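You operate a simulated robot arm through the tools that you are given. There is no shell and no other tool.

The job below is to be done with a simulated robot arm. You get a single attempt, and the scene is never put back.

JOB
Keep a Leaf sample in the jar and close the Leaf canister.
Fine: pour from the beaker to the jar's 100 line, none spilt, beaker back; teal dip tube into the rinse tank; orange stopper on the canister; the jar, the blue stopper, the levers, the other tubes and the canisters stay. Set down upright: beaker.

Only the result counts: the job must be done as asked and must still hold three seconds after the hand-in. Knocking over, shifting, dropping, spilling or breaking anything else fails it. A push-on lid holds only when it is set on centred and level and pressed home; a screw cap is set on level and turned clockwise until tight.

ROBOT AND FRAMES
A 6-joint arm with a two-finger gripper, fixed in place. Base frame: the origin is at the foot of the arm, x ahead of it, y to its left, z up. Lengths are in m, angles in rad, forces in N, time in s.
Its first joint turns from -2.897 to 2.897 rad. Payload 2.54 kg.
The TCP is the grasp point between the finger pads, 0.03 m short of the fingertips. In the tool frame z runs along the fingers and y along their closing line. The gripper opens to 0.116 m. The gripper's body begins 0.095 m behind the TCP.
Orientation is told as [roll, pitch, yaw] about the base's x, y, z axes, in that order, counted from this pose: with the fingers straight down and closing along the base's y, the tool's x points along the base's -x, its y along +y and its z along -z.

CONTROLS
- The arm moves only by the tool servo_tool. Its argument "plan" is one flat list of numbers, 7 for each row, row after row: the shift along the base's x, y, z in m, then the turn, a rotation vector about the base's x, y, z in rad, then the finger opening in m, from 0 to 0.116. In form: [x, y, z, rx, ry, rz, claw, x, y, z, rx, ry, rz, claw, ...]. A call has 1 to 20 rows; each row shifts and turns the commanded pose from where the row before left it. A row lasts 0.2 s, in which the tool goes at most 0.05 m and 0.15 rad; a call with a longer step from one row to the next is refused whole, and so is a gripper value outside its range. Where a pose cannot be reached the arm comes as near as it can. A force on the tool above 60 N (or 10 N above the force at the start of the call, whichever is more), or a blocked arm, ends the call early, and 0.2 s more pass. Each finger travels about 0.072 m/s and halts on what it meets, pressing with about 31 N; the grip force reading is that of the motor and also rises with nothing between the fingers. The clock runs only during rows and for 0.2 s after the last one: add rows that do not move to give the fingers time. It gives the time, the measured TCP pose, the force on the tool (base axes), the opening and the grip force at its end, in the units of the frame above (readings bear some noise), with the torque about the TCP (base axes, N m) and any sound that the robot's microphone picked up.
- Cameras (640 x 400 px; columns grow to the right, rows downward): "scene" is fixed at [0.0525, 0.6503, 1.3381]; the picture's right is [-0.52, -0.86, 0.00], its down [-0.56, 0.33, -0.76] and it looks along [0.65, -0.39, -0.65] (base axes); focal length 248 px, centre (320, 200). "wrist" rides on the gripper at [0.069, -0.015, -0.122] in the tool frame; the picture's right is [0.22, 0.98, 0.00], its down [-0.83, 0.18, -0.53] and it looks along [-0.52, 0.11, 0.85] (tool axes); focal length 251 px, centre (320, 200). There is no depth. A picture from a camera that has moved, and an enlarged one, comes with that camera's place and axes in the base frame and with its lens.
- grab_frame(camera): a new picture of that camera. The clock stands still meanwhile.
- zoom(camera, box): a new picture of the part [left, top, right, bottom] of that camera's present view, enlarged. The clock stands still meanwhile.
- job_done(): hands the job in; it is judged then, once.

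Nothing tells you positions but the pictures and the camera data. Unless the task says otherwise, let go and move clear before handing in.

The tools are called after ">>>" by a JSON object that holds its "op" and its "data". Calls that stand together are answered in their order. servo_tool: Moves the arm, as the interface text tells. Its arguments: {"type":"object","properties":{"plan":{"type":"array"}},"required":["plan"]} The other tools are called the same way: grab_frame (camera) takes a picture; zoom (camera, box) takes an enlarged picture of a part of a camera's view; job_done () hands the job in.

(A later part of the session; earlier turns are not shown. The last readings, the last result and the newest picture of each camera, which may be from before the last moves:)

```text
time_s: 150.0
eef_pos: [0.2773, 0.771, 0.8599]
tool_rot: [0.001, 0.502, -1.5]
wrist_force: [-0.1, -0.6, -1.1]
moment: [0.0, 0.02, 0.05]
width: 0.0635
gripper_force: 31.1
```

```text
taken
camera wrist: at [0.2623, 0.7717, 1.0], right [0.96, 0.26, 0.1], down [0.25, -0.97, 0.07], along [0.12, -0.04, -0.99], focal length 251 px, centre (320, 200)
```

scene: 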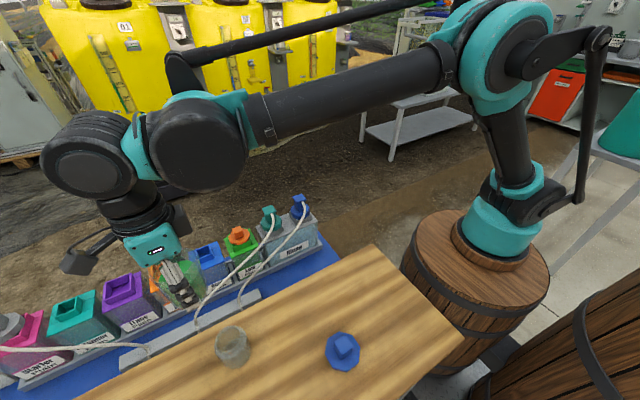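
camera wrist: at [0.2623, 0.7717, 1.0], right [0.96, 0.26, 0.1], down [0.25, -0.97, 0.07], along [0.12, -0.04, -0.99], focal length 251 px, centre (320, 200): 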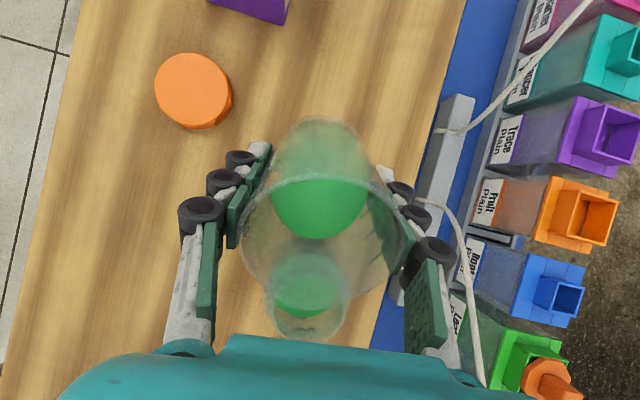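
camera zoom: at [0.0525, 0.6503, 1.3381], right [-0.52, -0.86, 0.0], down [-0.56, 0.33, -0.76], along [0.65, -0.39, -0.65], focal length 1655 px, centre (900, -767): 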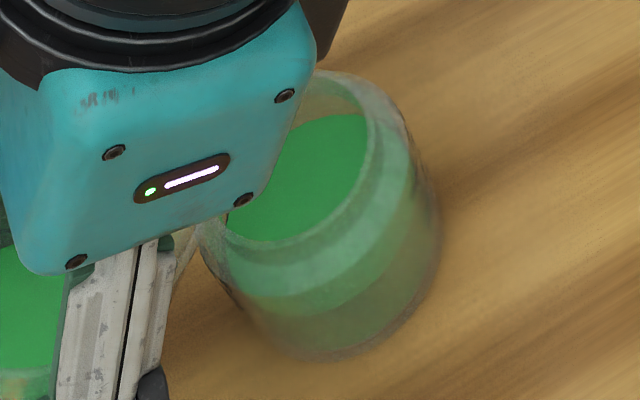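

The jar is now right around the 50 line (about 55 ml), and the beaker's drop matches that. My calibrated model says about 1.28 rad for 88 ml and 1.345 for 100. I'll continue to 1.28 rad.

>>> {"op": "servo_tool", "data": {"plan": [0, 0.0005, 0.003, 0.0499, 0.0035, 0, 0.05, 0, 0.0004, 0.003, 0.0499, 0.0035, 0, 0.05, 0, 0.0002, 0.0031, 0.0499, 0.0035, 0, 0.05, 0, 0, 0.0031, 0.0499, 0.0035, 0, 0.05, 0, -0.0001, 0.0031, 0.0499, 0.0035, 0, 0.05, 0, -0.0004, 0.0031, 0.0499, 0.0035, 0, 0.05, 0, -0.0006, 0.0031, 0.0499, 0.0035, 0, 0.05, 0, -0.0008, 0.0031, 0.0499, 0.0035, 0, 0.05, 0, -0.0009, 0.0031, 0.0499, 0.0035, 0, 0.05, 0, -0.0009, 0.003, 0.0499, 0.0035, 0, 0.05, 0, -0.0009, 0.003, 0.0499, 0.0035, 0, 0.05, 0, -0.0008, 0.0025, 0.04, 0.0028, 0, 0.05, 0, -0.0002, 0.0009, 0.015, 0.001, 0, 0.05, 0, -0.0002, 0.0009, 0.015, 0.001, 0, 0.05, 0, -0.0002, 0.0009, 0.015, 0.001, 0, 0.05, 0, -0.0003, 0.0009, 0.015, 0.001, 0, 0.05]}}

>>> {"op": "zoom", "data": {"camera": "wrist", "box": [224, 220, 416, 340]}}

>>> {"op": "zoom", "data": {"camera": "scene", "box": [190, 310, 262, 375]}}

```text
time_s: 153.4
eef_pos: [0.2766, 0.7647, 0.8985]
tool_rot: [0.0, 1.153, -1.499]
wrist_force: [0.0, 0.0, -0.9]
moment: [0.02, 0.01, -0.01]
width: 0.0637
gripper_force: 31.0
```

```text
3.33 times, centred on (320, 280) of wrist
camera zoom: at [0.2676, 0.6811, 1.0112], right [0.97, 0.15, 0.2], down [0.24, -0.81, -0.54], along [0.08, 0.57, -0.82], focal length 838 px, centre (320, -67)
```

zoom: 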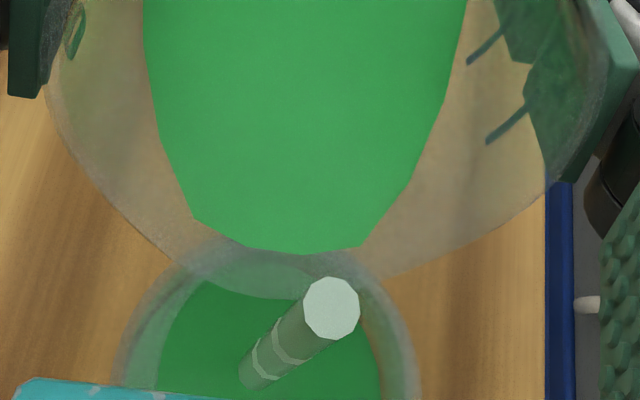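

```text
6.15 times, centred on (226, 342) of scene
camera zoom: at [0.0525, 0.6503, 1.3381], right [-0.52, -0.86, 0.0], down [-0.56, 0.33, -0.76], along [0.65, -0.39, -0.65], focal length 1528 px, centre (898, -677)
```

zoom: 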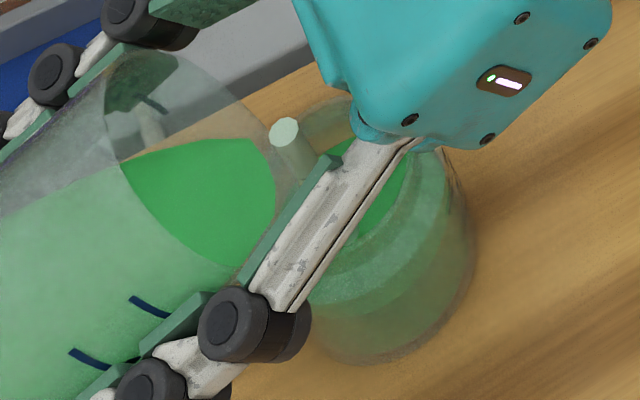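

>>> {"op": "servo_tool", "data": {"plan": [0, -0.0003, 0.0009, 0.016, 0.0011, 0, 0.05, 0, -0.0003, 0.0009, 0.016, 0.0011, 0, 0.05, 0, -0.0003, 0.0009, 0.016, 0.0011, 0, 0.05, 0, -0.0004, 0.0009, 0.016, 0.0011, 0, 0.05, 0, -0.0004, 0.0009, 0.016, 0.0011, 0, 0.05, 0, -0.0004, 0.0009, 0.016, 0.0011, 0, 0.05, 0, -0.0004, 0.0009, 0.016, 0.0011, 0, 0.05, 0, -0.0004, 0.0009, 0.015, 0.001, 0, 0.05, 0, 0, 0, 0, 0, 0, 0.05, 0, 0, 0, 0, 0, 0, 0.05]}}

>>> {"op": "zoom", "data": {"camera": "wrist", "box": [224, 220, 416, 340]}}

>>> {"op": "zoom", "data": {"camera": "scene", "box": [190, 310, 262, 375]}}

```text
time_s: 155.6
eef_pos: [0.2772, 0.7619, 0.9058]
tool_rot: [0.003, 1.28, -1.499]
wrist_force: [-0.1, -0.1, -1.1]
moment: [0.0, -0.01, 0.02]
width: 0.0632
gripper_force: 30.5
```

```text
3.33 times, centred on (320, 280) of wrist
camera zoom: at [0.2688, 0.6636, 1.0068], right [0.97, 0.13, 0.21], down [0.23, -0.73, -0.64], along [0.07, 0.67, -0.74], focal length 838 px, centre (320, -67)
```

zoom: 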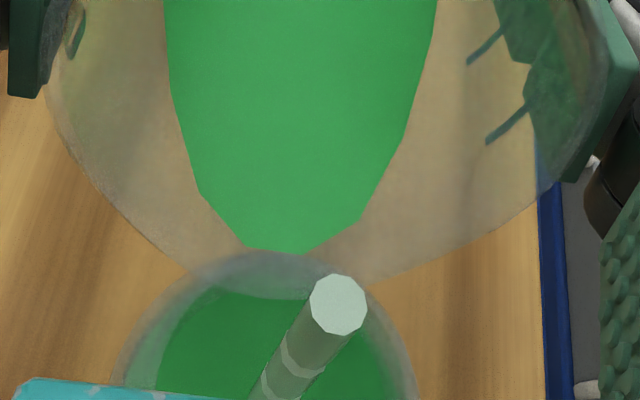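

```text
6.15 times, centred on (226, 342) of scene
camera zoom: at [0.0525, 0.6503, 1.3381], right [-0.52, -0.86, 0.0], down [-0.56, 0.33, -0.76], along [0.65, -0.39, -0.65], focal length 1528 px, centre (898, -677)
```

zoom: 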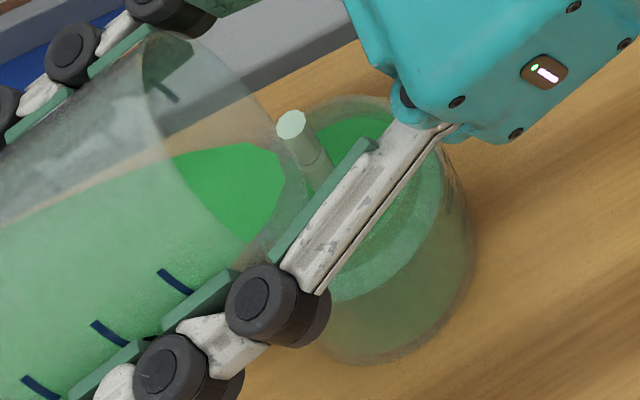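

>>> {"op": "servo_tool", "data": {"plan": [0, 0, 0, 0, 0, 0, 0.05, 0, 0, 0, 0, 0, 0, 0.05, 0, 0, 0, 0, 0, 0, 0.05, 0, 0, 0, 0, 0, 0, 0.05, 0, 0, 0, 0, 0, 0, 0.05]}}

>>> {"op": "zoom", "data": {"camera": "wrist", "box": [224, 220, 416, 340]}}

>>> {"op": "zoom", "data": {"camera": "scene", "box": [190, 310, 262, 375]}}

```text
time_s: 156.8
eef_pos: [0.2779, 0.7614, 0.9055]
tool_rot: [0.004, 1.281, -1.499]
wrist_force: [-0.1, -0.7, -0.9]
moment: [0.02, 0.02, -0.01]
width: 0.0632
gripper_force: 30.8
```

```text
3.33 times, centred on (320, 280) of wrist
camera zoom: at [0.2688, 0.6636, 1.0068], right [0.97, 0.13, 0.21], down [0.23, -0.73, -0.64], along [0.07, 0.67, -0.74], focal length 838 px, centre (320, -67)
```

zoom: 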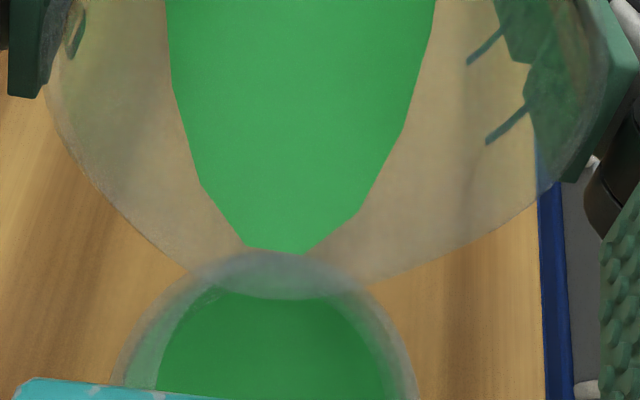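

```text
6.15 times, centred on (226, 342) of scene
camera zoom: at [0.0525, 0.6503, 1.3381], right [-0.52, -0.86, 0.0], down [-0.56, 0.33, -0.76], along [0.65, -0.39, -0.65], focal length 1528 px, centre (898, -677)
```

zoom: 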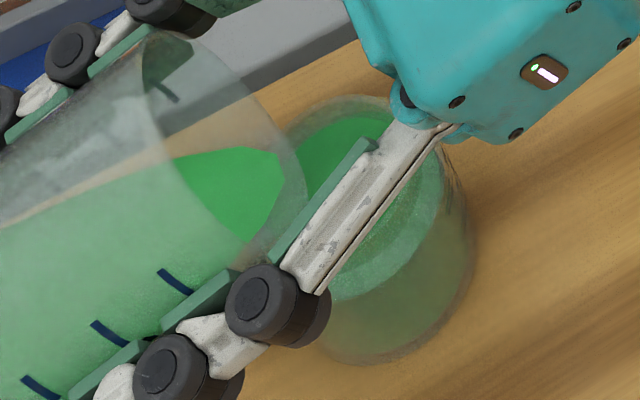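

>>> {"op": "servo_tool", "data": {"plan": [0, 0.0009, -0.0028, -0.0486, -0.0034, 0, 0.05, 0, 0.0009, -0.0028, -0.0486, -0.0034, 0, 0.05, 0, 0.0009, -0.0029, -0.0486, -0.0034, 0, 0.05, 0, 0.0008, -0.0029, -0.0486, -0.0034, 0, 0.05, 0, 0.0007, -0.003, -0.0486, -0.0034, 0, 0.05, 0, 0.0006, -0.003, -0.0486, -0.0034, 0, 0.05, 0, 0.0005, -0.003, -0.0486, -0.0034, 0, 0.05, 0, 0.0005, -0.003, -0.0486, -0.0034, 0, 0.05, 0, 0.0004, -0.003, -0.0486, -0.0034, 0, 0.05, 0, 0.0004, -0.003, -0.0486, -0.0034, 0, 0.05, 0, 0.0003, -0.003, -0.0486, -0.0034, 0, 0.05, 0, 0.0003, -0.003, -0.0486, -0.0034, 0, 0.05, 0, 0.0002, -0.003, -0.0486, -0.0034, 0, 0.05, 0, 0.0001, -0.003, -0.0486, -0.0034, 0, 0.05, 0, 0, -0.0029, -0.0486, -0.0034, 0, 0.05, 0, 0, -0.0029, -0.0486, -0.0034, 0, 0.05, 0, 0, 0, 0, 0, 0, 0.05, 0, 0, 0, 0, 0, 0, 0.05]}}

>>> {"op": "zoom", "data": {"camera": "wrist", "box": [240, 230, 368, 345]}}

>>> {"op": "zoom", "data": {"camera": "scene", "box": [205, 315, 261, 375]}}

```text
time_s: 160.6
eef_pos: [0.2763, 0.7694, 0.8601]
tool_rot: [-0.002, 0.502, -1.501]
wrist_force: [0.4, 0.6, -1.1]
moment: [-0.02, 0.02, 0.0]
width: 0.0636
gripper_force: 31.0
```

```text
3.48 times, centred on (304, 288) of wrist
camera zoom: at [0.2615, 0.7703, 0.999], right [0.96, 0.26, 0.1], down [0.25, -0.97, 0.07], along [0.12, -0.04, -0.99], focal length 875 px, centre (376, -104)
```

zoom: 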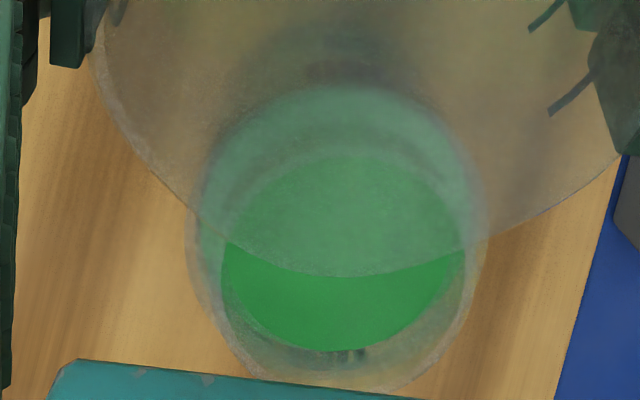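

```text
6.67 times, centred on (233, 345) of scene
camera zoom: at [0.0525, 0.6503, 1.3381], right [-0.52, -0.86, 0.0], down [-0.56, 0.33, -0.76], along [0.65, -0.39, -0.65], focal length 1655 px, centre (900, -767)
```

zoom: 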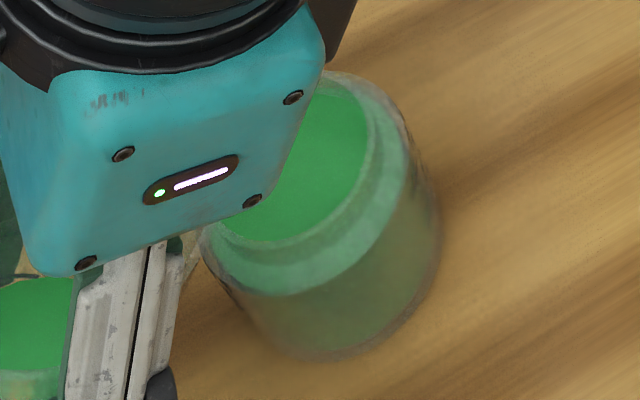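

The level now appears to be near the 100 mark. I'll look very closely before doing anything more.

>>> {"op": "zoom", "data": {"camera": "scene", "box": [234, 322, 258, 352]}}

>>> {"op": "zoom", "data": {"camera": "wrist", "box": [280, 290, 350, 345]}}

>>> {"op": "zoom", "data": {"camera": "scene", "box": [200, 330, 240, 380]}}

```text
13.33 times, centred on (246, 337) of scene
camera zoom: at [0.0525, 0.6503, 1.3381], right [-0.52, -0.86, 0.0], down [-0.56, 0.33, -0.76], along [0.65, -0.39, -0.65], focal length 3310 px, centre (1307, -1627)
```

zoom: 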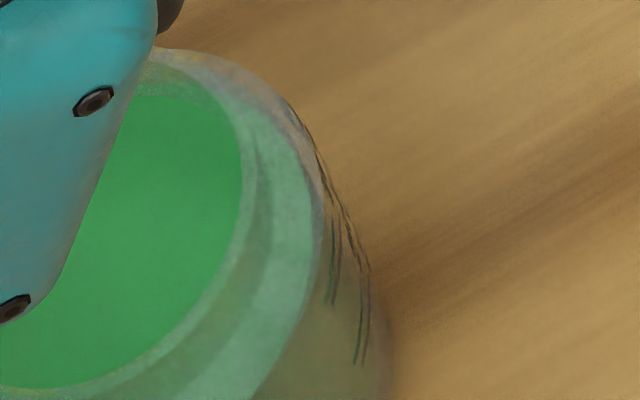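

```text
7.27 times, centred on (315, 318) of wrist
camera zoom: at [0.2615, 0.7703, 0.999], right [0.96, 0.26, 0.1], down [0.25, -0.97, 0.07], along [0.12, -0.04, -0.99], focal length 1829 px, centre (356, -654)
```

zoom: 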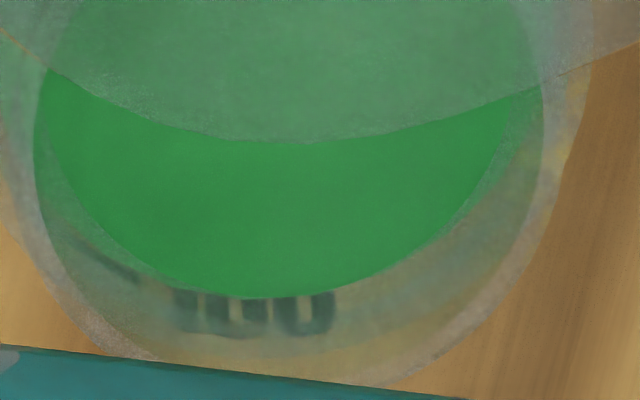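

```text
8.00 times, centred on (220, 355) of scene
camera zoom: at [0.0525, 0.6503, 1.3381], right [-0.52, -0.86, 0.0], down [-0.56, 0.33, -0.76], along [0.65, -0.39, -0.65], focal length 1986 px, centre (1120, -1040)
```

zoom: 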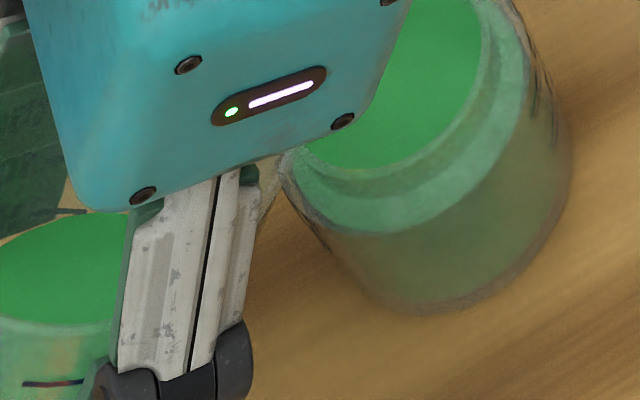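

>>> {"op": "zoom", "data": {"camera": "wrist", "box": [230, 120, 410, 240]}}

>>> {"op": "grab_frame", "data": {"camera": "wrist"}}

```text
3.33 times, centred on (320, 180) of wrist
camera zoom: at [0.2615, 0.7703, 0.999], right [0.96, 0.26, 0.1], down [0.25, -0.97, 0.07], along [0.12, -0.04, -0.99], focal length 838 px, centre (320, 267)
```

zoom: 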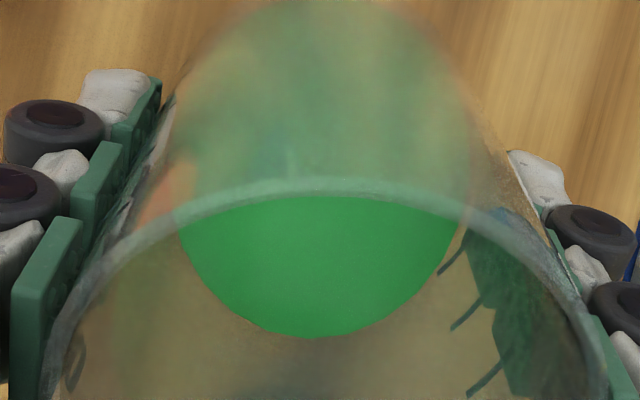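

```text
taken
camera wrist: at [0.2615, 0.7703, 0.999], right [0.96, 0.26, 0.1], down [0.25, -0.97, 0.07], along [0.12, -0.04, -0.99], focal length 251 px, centre (320, 200)
```

wrist: 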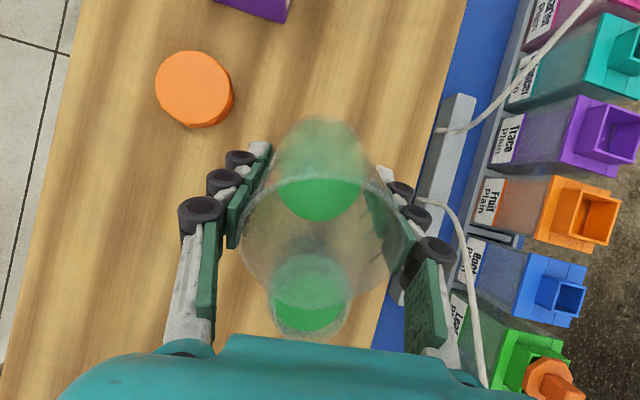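

By beaker volume the jar might be at or slightly above 100. I need an unobstructed reading, so I'll lift off, untilt, and move the beaker aside to look at the jar directly.

>>> {"op": "servo_tool", "data": {"plan": [0, 0, 0.012, -0.02, -0.0014, 0, 0.05, 0, 0, 0.016, -0.03, -0.0021, 0, 0.05, 0, 0, 0.016, -0.05, -0.0035, 0, 0.05, 0.004, -0.001, 0.012, -0.05, -0.0035, 0, 0.05, 0.008, -0.002, 0.004, -0.05, -0.0035, 0, 0.05, 0.012, -0.003, 0, -0.05, -0.0035, 0, 0.05, 0.014, -0.003, 0, -0.05, -0.0035, 0, 0.05, 0.014, -0.003, 0, -0.05, -0.0035, 0, 0.05, 0.014, -0.003, 0, -0.05, -0.0035, 0, 0.05, 0.014, -0.003, 0, -0.05, -0.0035, 0, 0.05, 0.01, -0.002, 0, -0.05, -0.0035, 0, 0.05, 0.004, 0, 0, 0, 0, 0, 0.05, 0, 0, 0, 0, 0, 0, 0.05]}}

>>> {"op": "grab_frame", "data": {"camera": "wrist"}}

>>> {"op": "zoom", "data": {"camera": "scene", "box": [208, 316, 256, 376]}}

```text
time_s: 163.4
eef_pos: [0.3721, 0.7497, 0.9195]
tool_rot: [0.001, 0.0, -1.502]
wrist_force: [0.5, -0.5, -0.8]
moment: [0.0, 0.01, 0.01]
width: 0.0633
gripper_force: 30.8
```

```text
taken
camera wrist: at [0.3517, 0.8168, 1.0418], right [0.96, 0.28, 0.0], down [0.24, -0.81, 0.53], along [0.15, -0.51, -0.85], focal length 251 px, centre (320, 200)
```

wrist: 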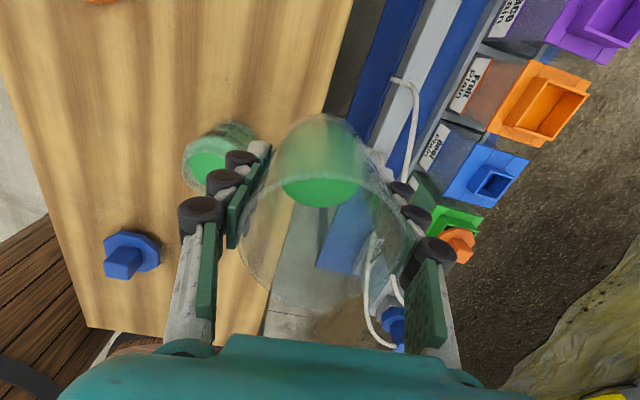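

```text
6.67 times, centred on (232, 346) of scene
camera zoom: at [0.0525, 0.6503, 1.3381], right [-0.52, -0.86, 0.0], down [-0.56, 0.33, -0.76], along [0.65, -0.39, -0.65], focal length 1655 px, centre (907, -773)
```

zoom: 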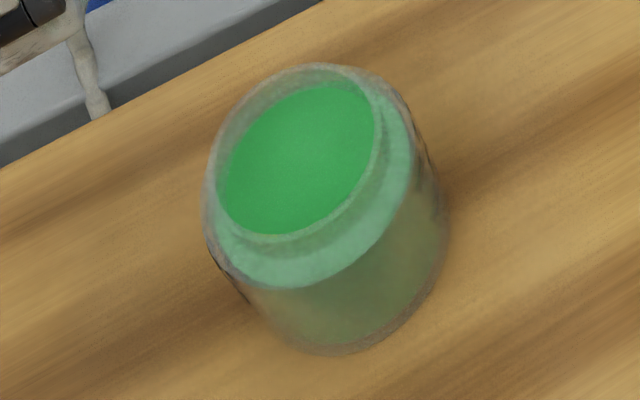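

>>> {"op": "zoom", "data": {"camera": "scene", "box": [236, 324, 254, 349]}}

>>> {"op": "zoom", "data": {"camera": "scene", "box": [210, 340, 230, 366]}}

>>> {"op": "zoom", "data": {"camera": "wrist", "box": [176, 112, 262, 202]}}

```text
16.00 times, centred on (245, 336) of scene
camera zoom: at [0.0525, 0.6503, 1.3381], right [-0.52, -0.86, 0.0], down [-0.56, 0.33, -0.76], along [0.65, -0.39, -0.65], focal length 3972 px, centre (1520, -1984)
```

zoom: 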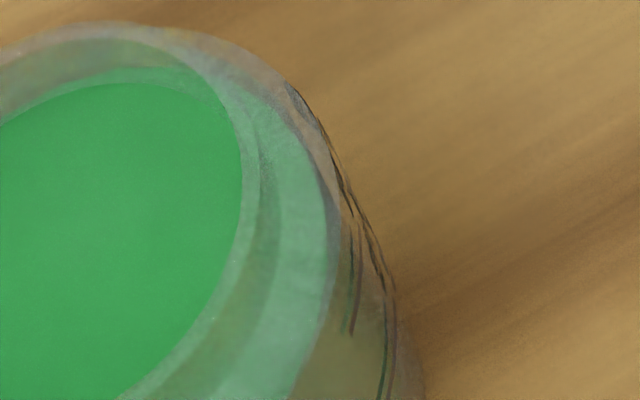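

```text
15.38 times, centred on (220, 353) of scene
camera zoom: at [0.0525, 0.6503, 1.3381], right [-0.52, -0.86, 0.0], down [-0.56, 0.33, -0.76], along [0.65, -0.39, -0.65], focal length 3820 px, centre (1858, -2154)
```

zoom: 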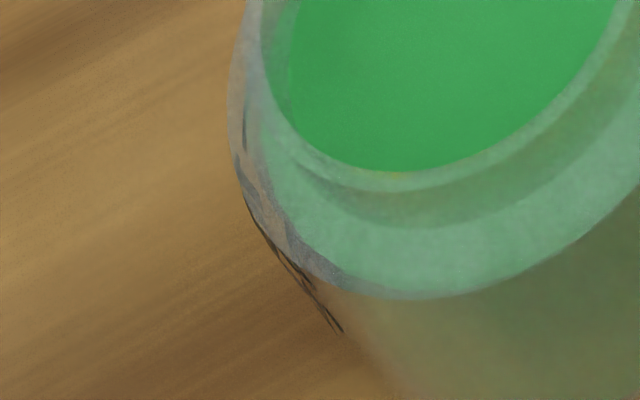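

```text
4.44 times, centred on (219, 157) of wrist
camera zoom: at [0.3517, 0.8168, 1.0418], right [0.96, 0.28, 0.0], down [0.24, -0.81, 0.53], along [0.15, -0.51, -0.85], focal length 1118 px, centre (769, 391)
```

zoom: 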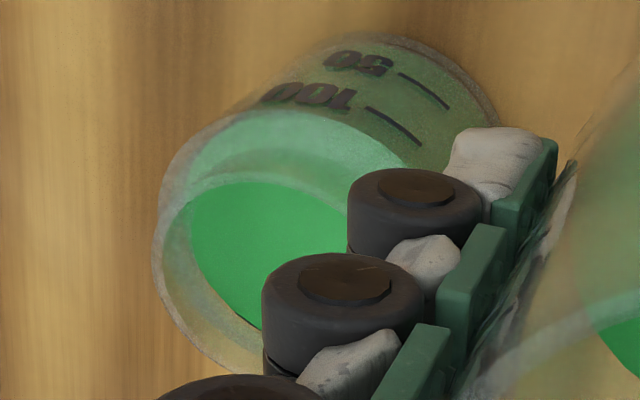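

>>> {"op": "zoom", "data": {"camera": "wrist", "box": [196, 116, 246, 156]}}

>>> {"op": "zoom", "data": {"camera": "wrist", "box": [230, 120, 262, 150]}}

```text
10.00 times, centred on (221, 136) of wrist
camera zoom: at [0.3517, 0.8168, 1.0418], right [0.96, 0.28, 0.0], down [0.24, -0.81, 0.53], along [0.15, -0.51, -0.85], focal length 2514 px, centre (1310, 840)
```

zoom: 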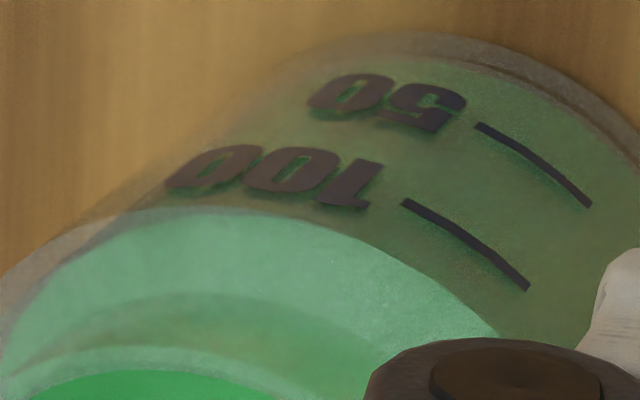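

```text
13.33 times, centred on (246, 135) of wrist
camera zoom: at [0.3517, 0.8168, 1.0418], right [0.96, 0.28, 0.0], down [0.24, -0.81, 0.53], along [0.15, -0.51, -0.85], focal length 3352 px, centre (1307, 1067)
```

zoom: 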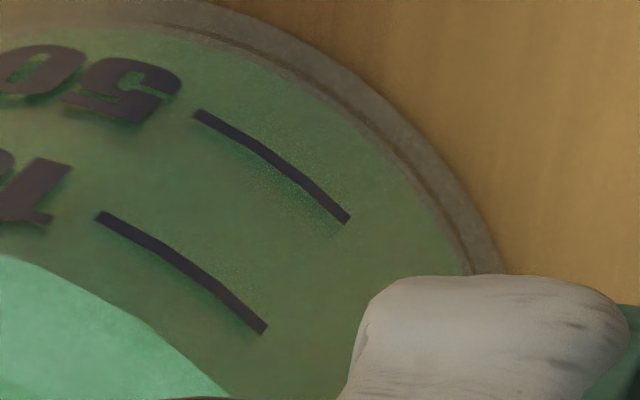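

>>> {"op": "zoom", "data": {"camera": "wrist", "box": [230, 110, 420, 230]}}

>>> {"op": "zoom", "data": {"camera": "wrist", "box": [340, 170, 420, 260]}}

>>> {"op": "zoom", "data": {"camera": "scene", "box": [150, 240, 240, 310]}}

```text
3.33 times, centred on (325, 170) of wrist
camera zoom: at [0.3517, 0.8168, 1.0418], right [0.96, 0.28, 0.0], down [0.24, -0.81, 0.53], along [0.15, -0.51, -0.85], focal length 838 px, centre (303, 300)
```

zoom: 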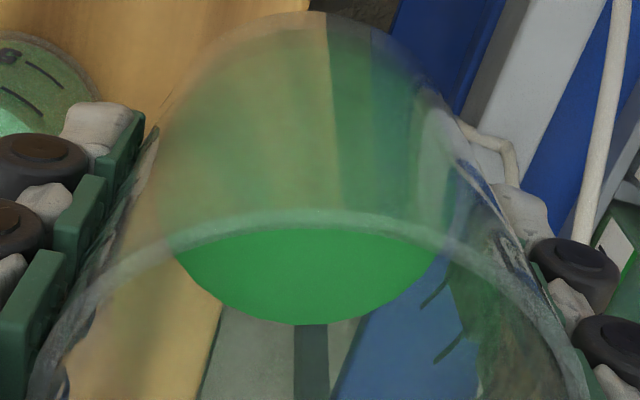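

```text
4.44 times, centred on (380, 215) of wrist
camera zoom: at [0.3517, 0.8168, 1.0418], right [0.96, 0.28, 0.0], down [0.24, -0.81, 0.53], along [0.15, -0.51, -0.85], focal length 1118 px, centre (53, 133)
```

zoom: 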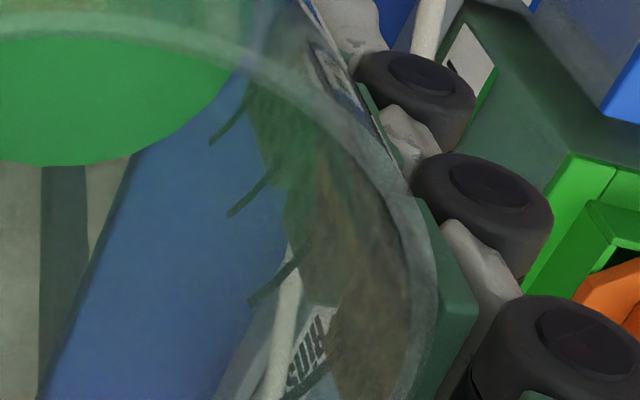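

```text
5.71 times, centred on (195, 275) of scene
camera zoom: at [0.0525, 0.6503, 1.3381], right [-0.52, -0.86, 0.0], down [-0.56, 0.33, -0.76], along [0.65, -0.39, -0.65], focal length 1419 px, centre (1034, -229)
```

zoom: 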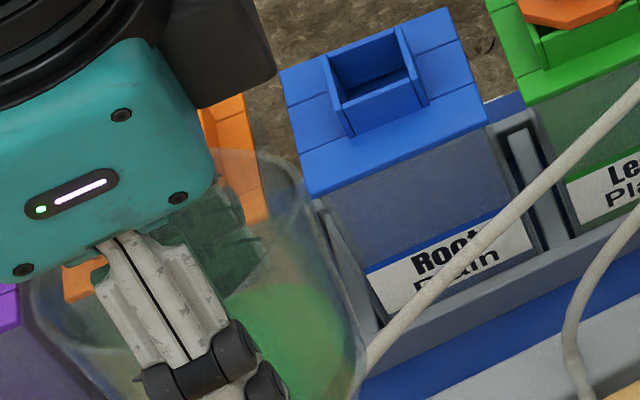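

All the evidence (tick comparison on both walls, and the beaker's drop from about 147 to 38) suggests the jar is at or slightly above 100. I'll put the beaker back where it came from, then take a proper side-on reading with the free gripper.

>>> {"op": "servo_tool", "data": {"plan": [-0.002, -0.008, 0.005, 0, 0, 0, 0.05, -0.005, -0.018, 0.01, 0, 0, 0, 0.05, -0.0077, -0.0283, 0.01, 0, 0, 0, 0.05, -0.0077, -0.0283, 0.005, 0, 0, 0, 0.05, -0.0077, -0.0283, 0, 0, 0, 0, 0.05, -0.0077, -0.0283, 0, 0, 0, 0, 0.05, -0.0077, -0.0283, 0, 0, 0, 0, 0.05, -0.0077, -0.0283, 0, 0, 0, 0, 0.05, -0.0077, -0.0283, 0, 0, 0, 0, 0.05, -0.0077, -0.0283, 0, 0, 0, 0, 0.05, -0.0077, -0.0283, 0, 0, 0, 0, 0.05, -0.005, -0.02, 0, 0, 0, 0, 0.05, -0.002, -0.008, 0, 0, 0, 0, 0.05, 0, 0, 0, 0, 0, 0, 0.05]}}

>>> {"op": "servo_tool", "data": {"plan": [0, 0, 0, 0, 0, 0.08, 0.05, 0, 0, 0, 0, 0, 0.12, 0.05, 0, 0, 0, 0, 0, 0.14, 0.05, 0, 0, 0, 0, 0, 0.14, 0.05, 0, 0, 0, 0, 0, 0.14, 0.05, 0, 0, 0, 0, 0, 0.14, 0.05, 0, 0, 0, 0, 0, 0.14, 0.05, 0, 0, 0, 0, 0, 0.14, 0.05, 0, 0, 0, 0, 0, 0.14, 0.05, 0, 0, 0, 0, 0, 0.14, 0.05, 0, 0, 0, 0, 0, 0.14, 0.05, 0, 0, 0, 0, 0, 0.14, 0.05, 0, 0, 0, 0, 0, 0.14, 0.05, 0, 0, 0, 0, 0, 0.14, 0.05, 0, 0, 0, 0, 0, 0.14, 0.05, 0, 0, 0, 0, 0, 0.14, 0.05, 0, 0, 0, 0, 0, 0.14, 0.05, 0, 0, 0, 0, 0, 0.14, 0.05, 0, 0, 0, 0, 0, 0.14, 0.05, 0, 0, 0, 0, 0, 0.14, 0.05]}}

>>> {"op": "servo_tool", "data": {"plan": [0, 0, 0, 0, 0, 0.14, 0.05, 0, 0, 0, 0, 0, 0.14, 0.05, 0, 0, 0, 0, 0, 0.14, 0.05, 0, 0, 0, 0, 0, 0.14, 0.05, 0, 0, 0, 0, 0, 0.14, 0.05, 0, 0, 0, 0, 0, 0.14, 0.05, 0, 0, 0, 0, 0, 0.14, 0.05, 0, 0, 0, 0, 0, 0.14, 0.05, 0, 0, 0, 0, 0, 0.14, 0.05, 0, 0, 0, 0, 0, 0.14, 0.05, 0, 0, 0, 0, 0, 0.14, 0.05, 0, 0, 0, 0, 0, 0.14, 0.05, 0, 0, 0, 0, 0, 0.14, 0.05, 0, 0, 0, 0, 0, 0.1, 0.05, 0, 0, 0, 0, 0, 0, 0.05]}}

```text
time_s: 166.4
eef_pos: [0.2887, 0.4428, 0.949]
tool_rot: [0.0, 0.002, -1.5]
wrist_force: [-0.2, 0.1, -1.1]
moment: [0.0, 0.03, 0.03]
width: 0.0635
gripper_force: 30.8
```

```text
time_s: 170.6
eef_pos: [0.2892, 0.4402, 0.9479]
tool_rot: [0.001, 0.001, 1.22]
wrist_force: [0.1, 0.0, -1.3]
moment: [0.01, 0.02, 0.0]
width: 0.0636
gripper_force: 30.8
```

```text
time_s: 173.8
eef_pos: [0.288, 0.4417, 0.9486]
tool_rot: [-0.001, 0.001, 3.14]
wrist_force: [0.0, -1.2, -1.2]
moment: [-0.01, 0.0, 0.04]
width: 0.0633
gripper_force: 31.3
```

I'm above the beaker's original spot with its original orientation. I'll lower it gently to the table.

>>> {"op": "servo_tool", "data": {"plan": [0.0003, -0.0009, -0.008, 0, 0, 0, 0.05, 0, 0, -0.015, 0, 0, 0, 0.05, 0, 0, -0.018, 0, 0, 0, 0.05, 0, 0, -0.018, 0, 0, 0, 0.05, 0, 0, -0.018, 0, 0, 0, 0.05, 0, 0, -0.018, 0, 0, 0, 0.05, 0, 0, -0.014, 0, 0, 0, 0.05, 0, 0, -0.008, 0, 0, 0, 0.05, 0, 0, -0.005, 0, 0, 0, 0.05, 0, 0, -0.002, 0, 0, 0, 0.05, 0, 0, 0, 0, 0, 0, 0.05]}}

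>>> {"op": "servo_tool", "data": {"plan": [0, 0, -0.0015, 0, 0, 0, 0.05, 0, 0, 0, 0, 0, 0, 0.05]}}

```text
time_s: 176.2
eef_pos: [0.2865, 0.4409, 0.8251]
tool_rot: [0.001, 0.002, 3.138]
wrist_force: [0.1, 1.0, -1.5]
moment: [-0.01, -0.01, -0.01]
width: 0.0633
gripper_force: 31.2
```

```text
time_s: 176.8
eef_pos: [0.2883, 0.4403, 0.8238]
tool_rot: [0.001, 0.003, 3.137]
wrist_force: [0.5, -0.5, -0.8]
moment: [0.0, 0.0, -0.03]
width: 0.0635
gripper_force: 30.9
```

>>> {"op": "servo_tool", "data": {"plan": [0, 0, -0.0015, 0, 0, 0, 0.05, 0, 0, 0, 0, 0, 0, 0.05]}}

>>> {"op": "servo_tool", "data": {"plan": [0, 0, -0.0015, 0, 0, 0, 0.05, 0, 0, 0, 0, 0, 0, 0.05]}}

>>> {"op": "servo_tool", "data": {"plan": [0, 0, -0.001, 0, 0, 0, 0.05, 0, 0, 0, 0, 0, 0, 0.05]}}

```text
time_s: 177.4
eef_pos: [0.2863, 0.4412, 0.8216]
tool_rot: [0.001, 0.003, 3.139]
wrist_force: [0.4, 0.3, -0.2]
moment: [-0.01, -0.02, 0.02]
width: 0.0636
gripper_force: 30.8
```

```text
time_s: 178.0
eef_pos: [0.2875, 0.4397, 0.8206]
tool_rot: [-0.003, 0.003, 3.138]
wrist_force: [3.0, -1.4, 25.5]
moment: [-0.07, 0.09, 0.0]
width: 0.0636
gripper_force: 31.6
```

```text
time_s: 178.6
eef_pos: [0.2882, 0.4403, 0.82]
tool_rot: [0.0, 0.001, 3.138]
wrist_force: [1.9, -1.6, 23.7]
moment: [-0.08, 0.09, 0.02]
width: 0.0634
gripper_force: 30.8
```

>>> {"op": "servo_tool", "data": {"plan": [0, 0, 0.0015, 0, 0, 0, 0.05, 0, 0, 0, 0, 0, 0, 0.05]}}

>>> {"op": "servo_tool", "data": {"plan": [0, 0, 0, 0, 0, 0, 0.066, 0, 0, 0, 0, 0, 0, 0.072, 0, 0, 0, 0, 0, 0, 0.085, 0, 0, 0, 0, 0, 0, 0.1, 0, 0, 0, 0, 0, 0, 0.1]}}

>>> {"op": "grab_frame", "data": {"camera": "wrist"}}

```text
time_s: 179.2
eef_pos: [0.2877, 0.4414, 0.82]
tool_rot: [-0.002, 0.002, 3.139]
wrist_force: [-0.5, 0.0, -1.2]
moment: [-0.01, -0.01, 0.01]
width: 0.0633
gripper_force: 30.4
```

```text
time_s: 180.4
eef_pos: [0.2872, 0.4415, 0.8204]
tool_rot: [0.0, 0.001, 3.138]
wrist_force: [-0.3, 0.4, 0.0]
moment: [0.0, 0.0, 0.01]
width: 0.0999
gripper_force: 0.0
```

```text
taken
camera wrist: at [0.3563, 0.4557, 0.9428], right [0.21, -0.98, 0.0], down [-0.83, -0.18, 0.53], along [-0.52, -0.11, -0.85], focal length 251 px, centre (320, 200)
```

wrist: 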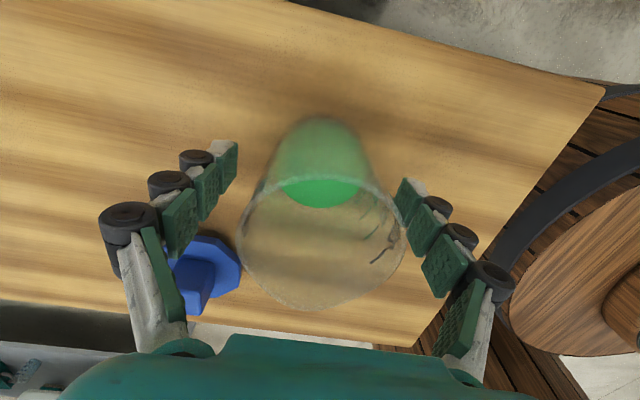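

The beaker stands upright in its original place. I'll rise straight up and check the whole scene for spills.

>>> {"op": "servo_tool", "data": {"plan": [0, 0, 0.02, 0, 0, 0, 0.1, 0, 0, 0.04, 0, 0, 0, 0.1, 0, 0, 0.045, 0, 0, 0, 0.1, 0, 0, 0.045, 0, 0, 0, 0.1, 0, 0, 0, 0, 0, 0, 0.1]}}

>>> {"op": "grab_frame", "data": {"camera": "wrist"}}

>>> {"op": "zoom", "data": {"camera": "wrist", "box": [270, 80, 376, 170]}}

>>> {"op": "grab_frame", "data": {"camera": "scene"}}

>>> {"op": "zoom", "data": {"camera": "scene", "box": [190, 260, 390, 385]}}

```text
time_s: 181.6
eef_pos: [0.2847, 0.4431, 0.9691]
tool_rot: [-0.001, 0.002, 3.138]
wrist_force: [0.3, 0.6, 0.2]
moment: [0.0, 0.01, 0.03]
width: 0.0999
gripper_force: 0.1
```

```text
taken
camera wrist: at [0.3541, 0.4578, 1.0917], right [0.21, -0.98, 0.0], down [-0.83, -0.18, 0.53], along [-0.52, -0.11, -0.85], focal length 251 px, centre (320, 200)
```

wrist: 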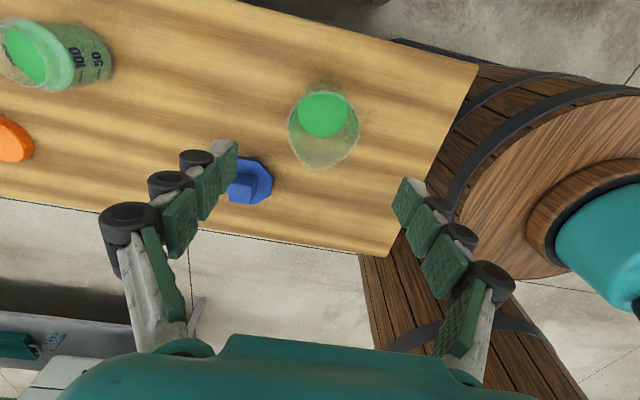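

```text
4.44 times, centred on (323, 125) of wrist
camera zoom: at [0.3541, 0.4578, 1.0917], right [0.21, -0.98, 0.0], down [-0.83, -0.18, 0.53], along [-0.52, -0.11, -0.85], focal length 1118 px, centre (307, 533)
```

zoom: 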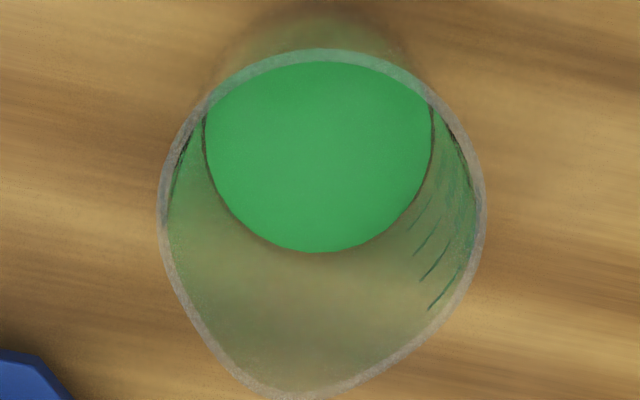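

```text
taken
```

scene: 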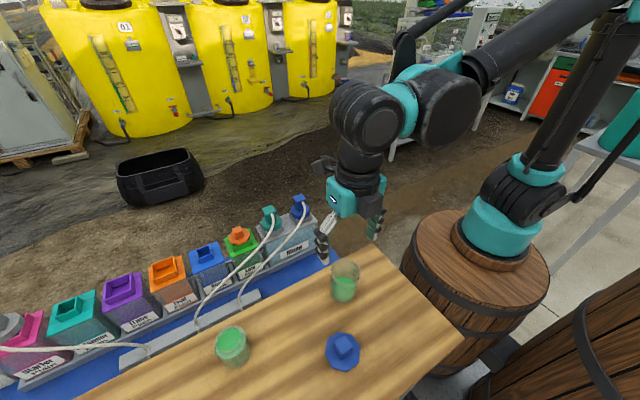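

```text
3.20 times, centred on (290, 322) of scene
camera zoom: at [0.0525, 0.6503, 1.3381], right [-0.52, -0.86, 0.0], down [-0.56, 0.33, -0.76], along [0.65, -0.39, -0.65], focal length 794 px, centre (416, -192)
```

zoom: 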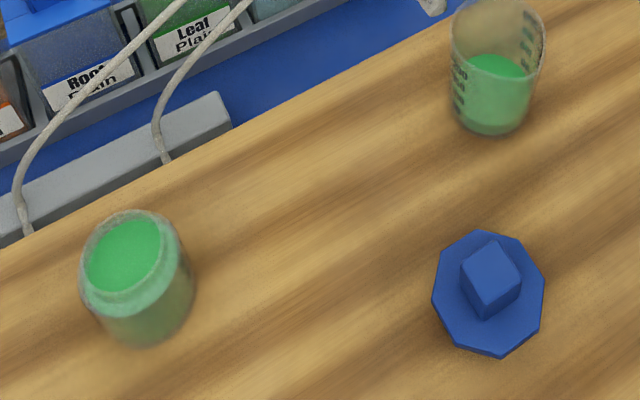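

No spills are visible and everything else is in place. Next I'll zoom on both vessels from here to compare the levels.

>>> {"op": "zoom", "data": {"camera": "wrist", "box": [0, 10, 128, 100]}}

>>> {"op": "zoom", "data": {"camera": "scene", "box": [324, 254, 368, 306]}}

```text
4.44 times, centred on (64, 55) of wrist
camera zoom: at [0.3541, 0.4578, 1.0917], right [0.21, -0.98, 0.0], down [-0.83, -0.18, 0.53], along [-0.52, -0.11, -0.85], focal length 1118 px, centre (1458, 844)
```

zoom: 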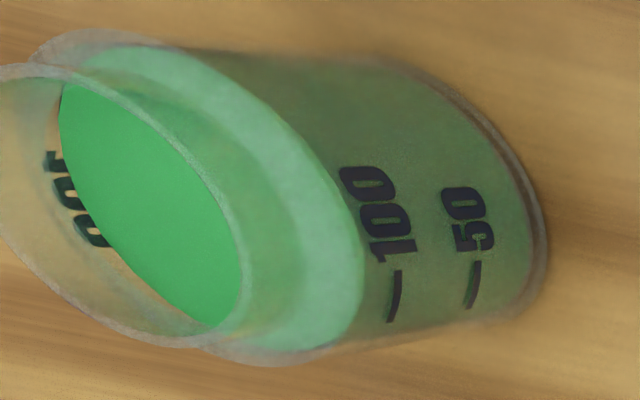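

```text
7.69 times, centred on (346, 280) of scene
camera zoom: at [0.0525, 0.6503, 1.3381], right [-0.52, -0.86, 0.0], down [-0.56, 0.33, -0.76], along [0.65, -0.39, -0.65], focal length 1910 px, centre (120, -415)
```

zoom: 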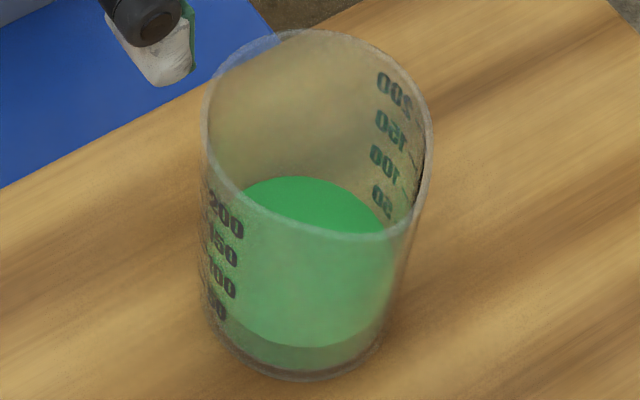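

The near-wall and far-wall readings average to about 110, so I may have overshot. I'll get a decisive low-angle reading: turn to yaw +90° and tilt so the camera looks almost horizontally at the jar's marks from the robot side.

>>> {"op": "servo_tool", "data": {"plan": [0, 0.01, 0.003, 0, 0, -0.1426, 0.1, 0, 0.015, 0.003, 0, 0, -0.1426, 0.1, 0, 0.015, 0, 0, 0, -0.1426, 0.1, 0, 0.015, 0, 0, 0, -0.1426, 0.1, 0, 0.015, 0, 0, 0, -0.1426, 0.1, 0, 0.015, 0, 0, 0, -0.1426, 0.1, 0, 0.015, 0, 0, 0, -0.1426, 0.1, 0, 0.015, 0, 0, 0, -0.1426, 0.1, 0, 0.015, 0, 0, 0, -0.1426, 0.1, 0, 0.015, 0, 0, 0, -0.1426, 0.1, 0, 0.012, 0, 0, 0, -0.1426, 0.1, 0, 0, 0, 0, 0, 0, 0.1]}}

>>> {"op": "servo_tool", "data": {"plan": [0, 0, 0, 0.1, 0, 0, 0.1, 0, 0, 0, 0.1, 0, 0, 0.1, 0, 0, 0, 0.1, 0, 0, 0.1, 0, 0, 0, 0.1, 0, 0, 0.1, 0, 0, 0, 0.1, 0, 0, 0.1, 0, 0, 0, 0.1, 0, 0, 0.1, 0, 0, 0, 0.1, 0, 0, 0.1, 0, 0, 0, 0, 0, 0, 0.1]}}

>>> {"op": "grab_frame", "data": {"camera": "wrist"}}

>>> {"op": "grab_frame", "data": {"camera": "scene"}}

```text
time_s: 184.2
eef_pos: [0.2888, 0.5982, 0.9763]
tool_rot: [-0.001, 0.0, 1.566]
wrist_force: [-0.6, -0.3, -0.3]
moment: [0.0, 0.0, 0.02]
width: 0.0998
gripper_force: 0.0
```

```text
time_s: 186.0
eef_pos: [0.2895, 0.5976, 0.977]
tool_rot: [0.0, -0.701, 1.567]
wrist_force: [1.4, 0.4, -0.6]
moment: [0.01, 0.0, 0.0]
width: 0.1
gripper_force: 0.1
```

```text
taken
camera wrist: at [0.304, 0.4659, 1.0263], right [-0.98, -0.16, -0.14], down [-0.18, 0.29, 0.94], along [-0.11, 0.94, -0.31], focal length 251 px, centre (320, 200)
```

wrist: 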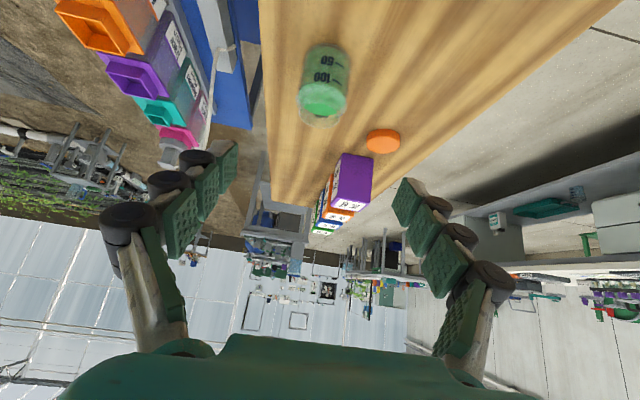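

```text
taken
```

scene: 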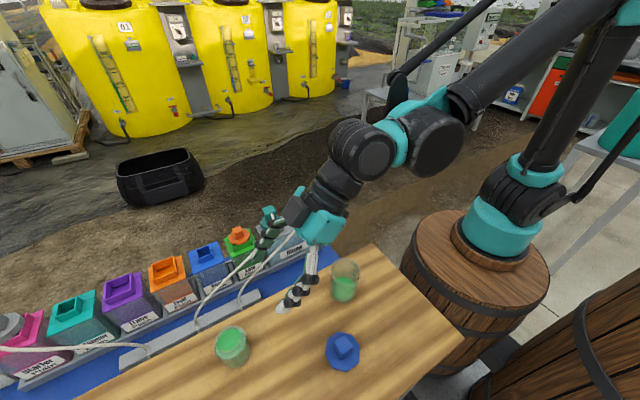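

>>> {"op": "servo_tool", "data": {"plan": [0, 0.012, -0.03, 0, 0, 0, 0.1, 0, 0.012, -0.03, 0, 0, 0, 0.1, 0, 0.012, -0.03, 0, 0, 0, 0.1, 0, 0.004, -0.015, 0, 0, 0, 0.1, 0, 0, 0, 0, 0, 0, 0.1]}}

>>> {"op": "grab_frame", "data": {"camera": "wrist"}}

>>> {"op": "zoom", "data": {"camera": "wrist", "box": [264, 70, 392, 180]}}

```text
time_s: 187.2
eef_pos: [0.2884, 0.6386, 0.8735]
tool_rot: [-0.001, -0.699, 1.567]
wrist_force: [1.1, 0.5, 0.0]
moment: [0.0, 0.03, 0.01]
width: 0.1004
gripper_force: 0.0
```

```text
taken
camera wrist: at [0.3044, 0.5066, 0.9219], right [-0.98, -0.16, -0.14], down [-0.18, 0.29, 0.94], along [-0.11, 0.94, -0.31], focal length 251 px, centre (320, 200)
```

wrist: 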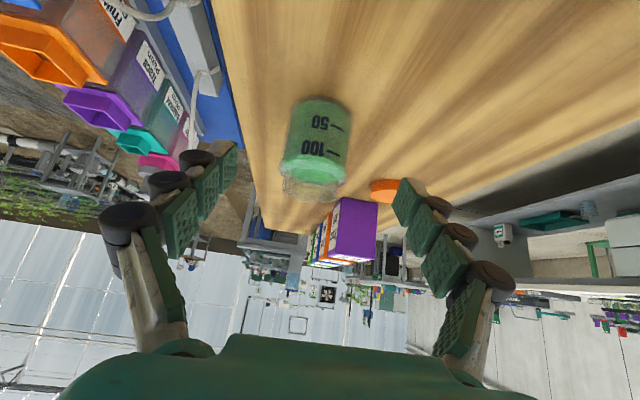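

```text
3.64 times, centred on (328, 125) of wrist
camera zoom: at [0.3044, 0.5066, 0.9219], right [-0.98, -0.16, -0.14], down [-0.18, 0.29, 0.94], along [-0.11, 0.94, -0.31], focal length 914 px, centre (291, 473)
```

zoom: 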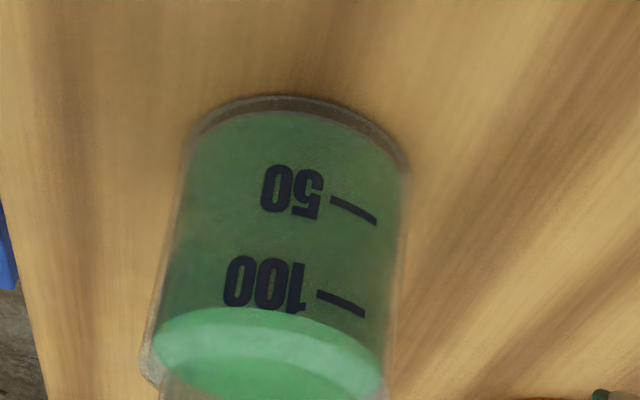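

>>> {"op": "zoom", "data": {"camera": "wrist", "box": [300, 120, 356, 180]}}

>>> {"op": "zoom", "data": {"camera": "wrist", "box": [276, 140, 348, 200]}}

```text
6.67 times, centred on (328, 150) of wrist
camera zoom: at [0.3044, 0.5066, 0.9219], right [-0.98, -0.16, -0.14], down [-0.18, 0.29, 0.94], along [-0.11, 0.94, -0.31], focal length 1676 px, centre (267, 533)
```

zoom: 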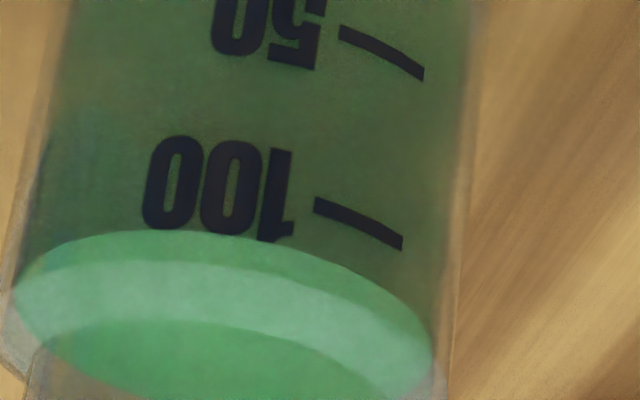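

```text
6.67 times, centred on (312, 170) of wrist
camera zoom: at [0.3044, 0.5066, 0.9219], right [-0.98, -0.16, -0.14], down [-0.18, 0.29, 0.94], along [-0.11, 0.94, -0.31], focal length 1676 px, centre (373, 400)
```

zoom: 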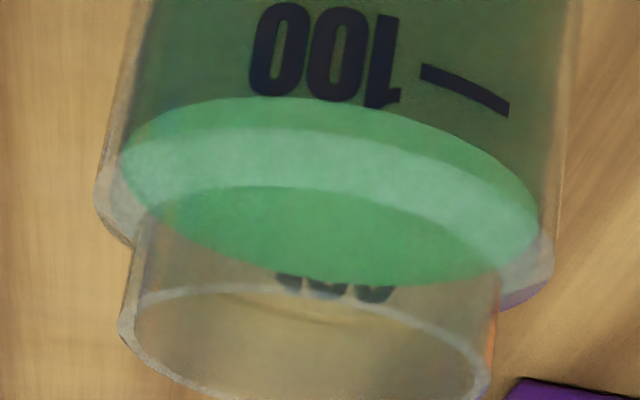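

This clear view settles it: the surface is about 11–12 ml above the 100 line on both the near and far walls. I'll correct it by pouring a little from the jar back into the standing beaker, then return the jar to its exact spot. First I'll back off, untilt, and turn the wrist.

>>> {"op": "servo_tool", "data": {"plan": [0, -0.012, 0.03, 0, 0, 0, 0.1, 0, -0.012, 0.035, 0, 0, 0, 0.1, 0, -0.012, 0.035, 0, 0, 0, 0.1, 0, -0.004, 0.01, -0.1, 0, 0, 0.1, 0, 0, 0, -0.1, 0, 0, 0.1, 0, 0, 0, -0.1, 0, 0, 0.1, 0, 0, 0, -0.1, 0, 0, 0.1, 0, 0, 0, -0.1, 0, 0, 0.1, 0, 0, 0, -0.1, 0, 0, 0.1, 0, 0, 0, -0.1, 0, 0, 0.1, 0, 0, 0, 0, 0, 0, 0.1]}}

>>> {"op": "servo_tool", "data": {"plan": [0, 0, 0, 0, 0, -0.14, 0.1, 0, 0, 0, 0, 0, -0.14, 0.1, 0, 0, 0, 0, 0, -0.14, 0.1, 0, 0, 0, 0, 0, -0.14, 0.1, 0, 0, 0, 0, 0, -0.14, 0.1, 0, 0, 0, 0, 0, -0.14, 0.1, 0, 0, 0, 0, 0, -0.14, 0.1, 0, 0, 0, 0, 0, -0.14, 0.1, 0, 0, 0, 0, 0, -0.14, 0.1, 0, 0, 0, 0, 0, -0.14, 0.1, 0, 0, 0, 0, 0, -0.14, 0.1, 0, 0, 0, 0, 0, -0.14, 0.1, 0, 0, 0, 0, 0, -0.14, 0.1, 0, 0, 0, 0, 0, -0.14, 0.1, 0, 0, 0, 0, 0, -0.14, 0.1, 0, 0, 0, 0, 0, -0.14, 0.1, 0, 0, 0, 0, 0, -0.14, 0.1, 0, 0, 0, 0, 0, -0.14, 0.1, 0, 0, 0, 0, 0, -0.14, 0.1, 0, 0, 0, 0, 0, -0.14, 0.1]}}

>>> {"op": "servo_tool", "data": {"plan": [0, 0.03, 0, 0, 0, -0.13, 0.1, 0, 0.03, 0, 0, 0, -0.13, 0.1, 0, 0.03, 0, 0, 0, 0, 0.1, 0, 0.012, 0, 0, 0, 0, 0.1, 0, 0, 0, 0, 0, 0, 0.1]}}

>>> {"op": "grab_frame", "data": {"camera": "wrist"}}

```text
time_s: 189.6
eef_pos: [0.2873, 0.597, 0.9836]
tool_rot: [0.001, 0.002, 1.569]
wrist_force: [0.7, 0.4, 0.2]
moment: [-0.01, -0.01, 0.01]
width: 0.0999
gripper_force: 0.0
```

```text
time_s: 193.8
eef_pos: [0.2879, 0.5985, 0.9823]
tool_rot: [0.0, 0.002, -1.233]
wrist_force: [-0.3, 0.3, -0.2]
moment: [-0.02, -0.01, 0.02]
width: 0.1002
gripper_force: 0.1
```

```text
time_s: 195.0
eef_pos: [0.2886, 0.7012, 0.9832]
tool_rot: [0.001, 0.002, -1.489]
wrist_force: [0.4, 0.4, 0.2]
moment: [-0.02, 0.01, -0.02]
width: 0.1
gripper_force: 0.2
```

```text
taken
camera wrist: at [0.2684, 0.7675, 1.106], right [0.96, 0.29, 0.0], down [0.25, -0.81, 0.53], along [0.16, -0.51, -0.85], focal length 251 px, centre (320, 200)
```

wrist: 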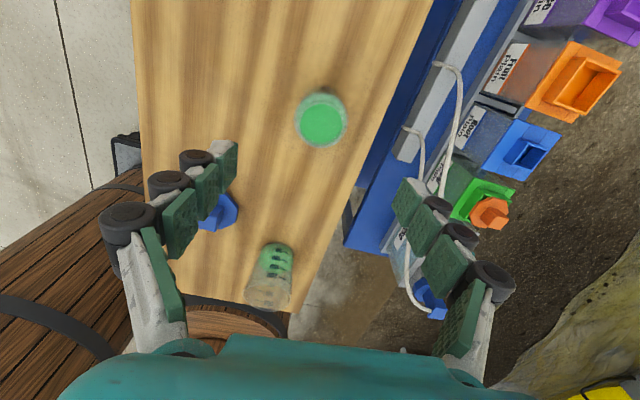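

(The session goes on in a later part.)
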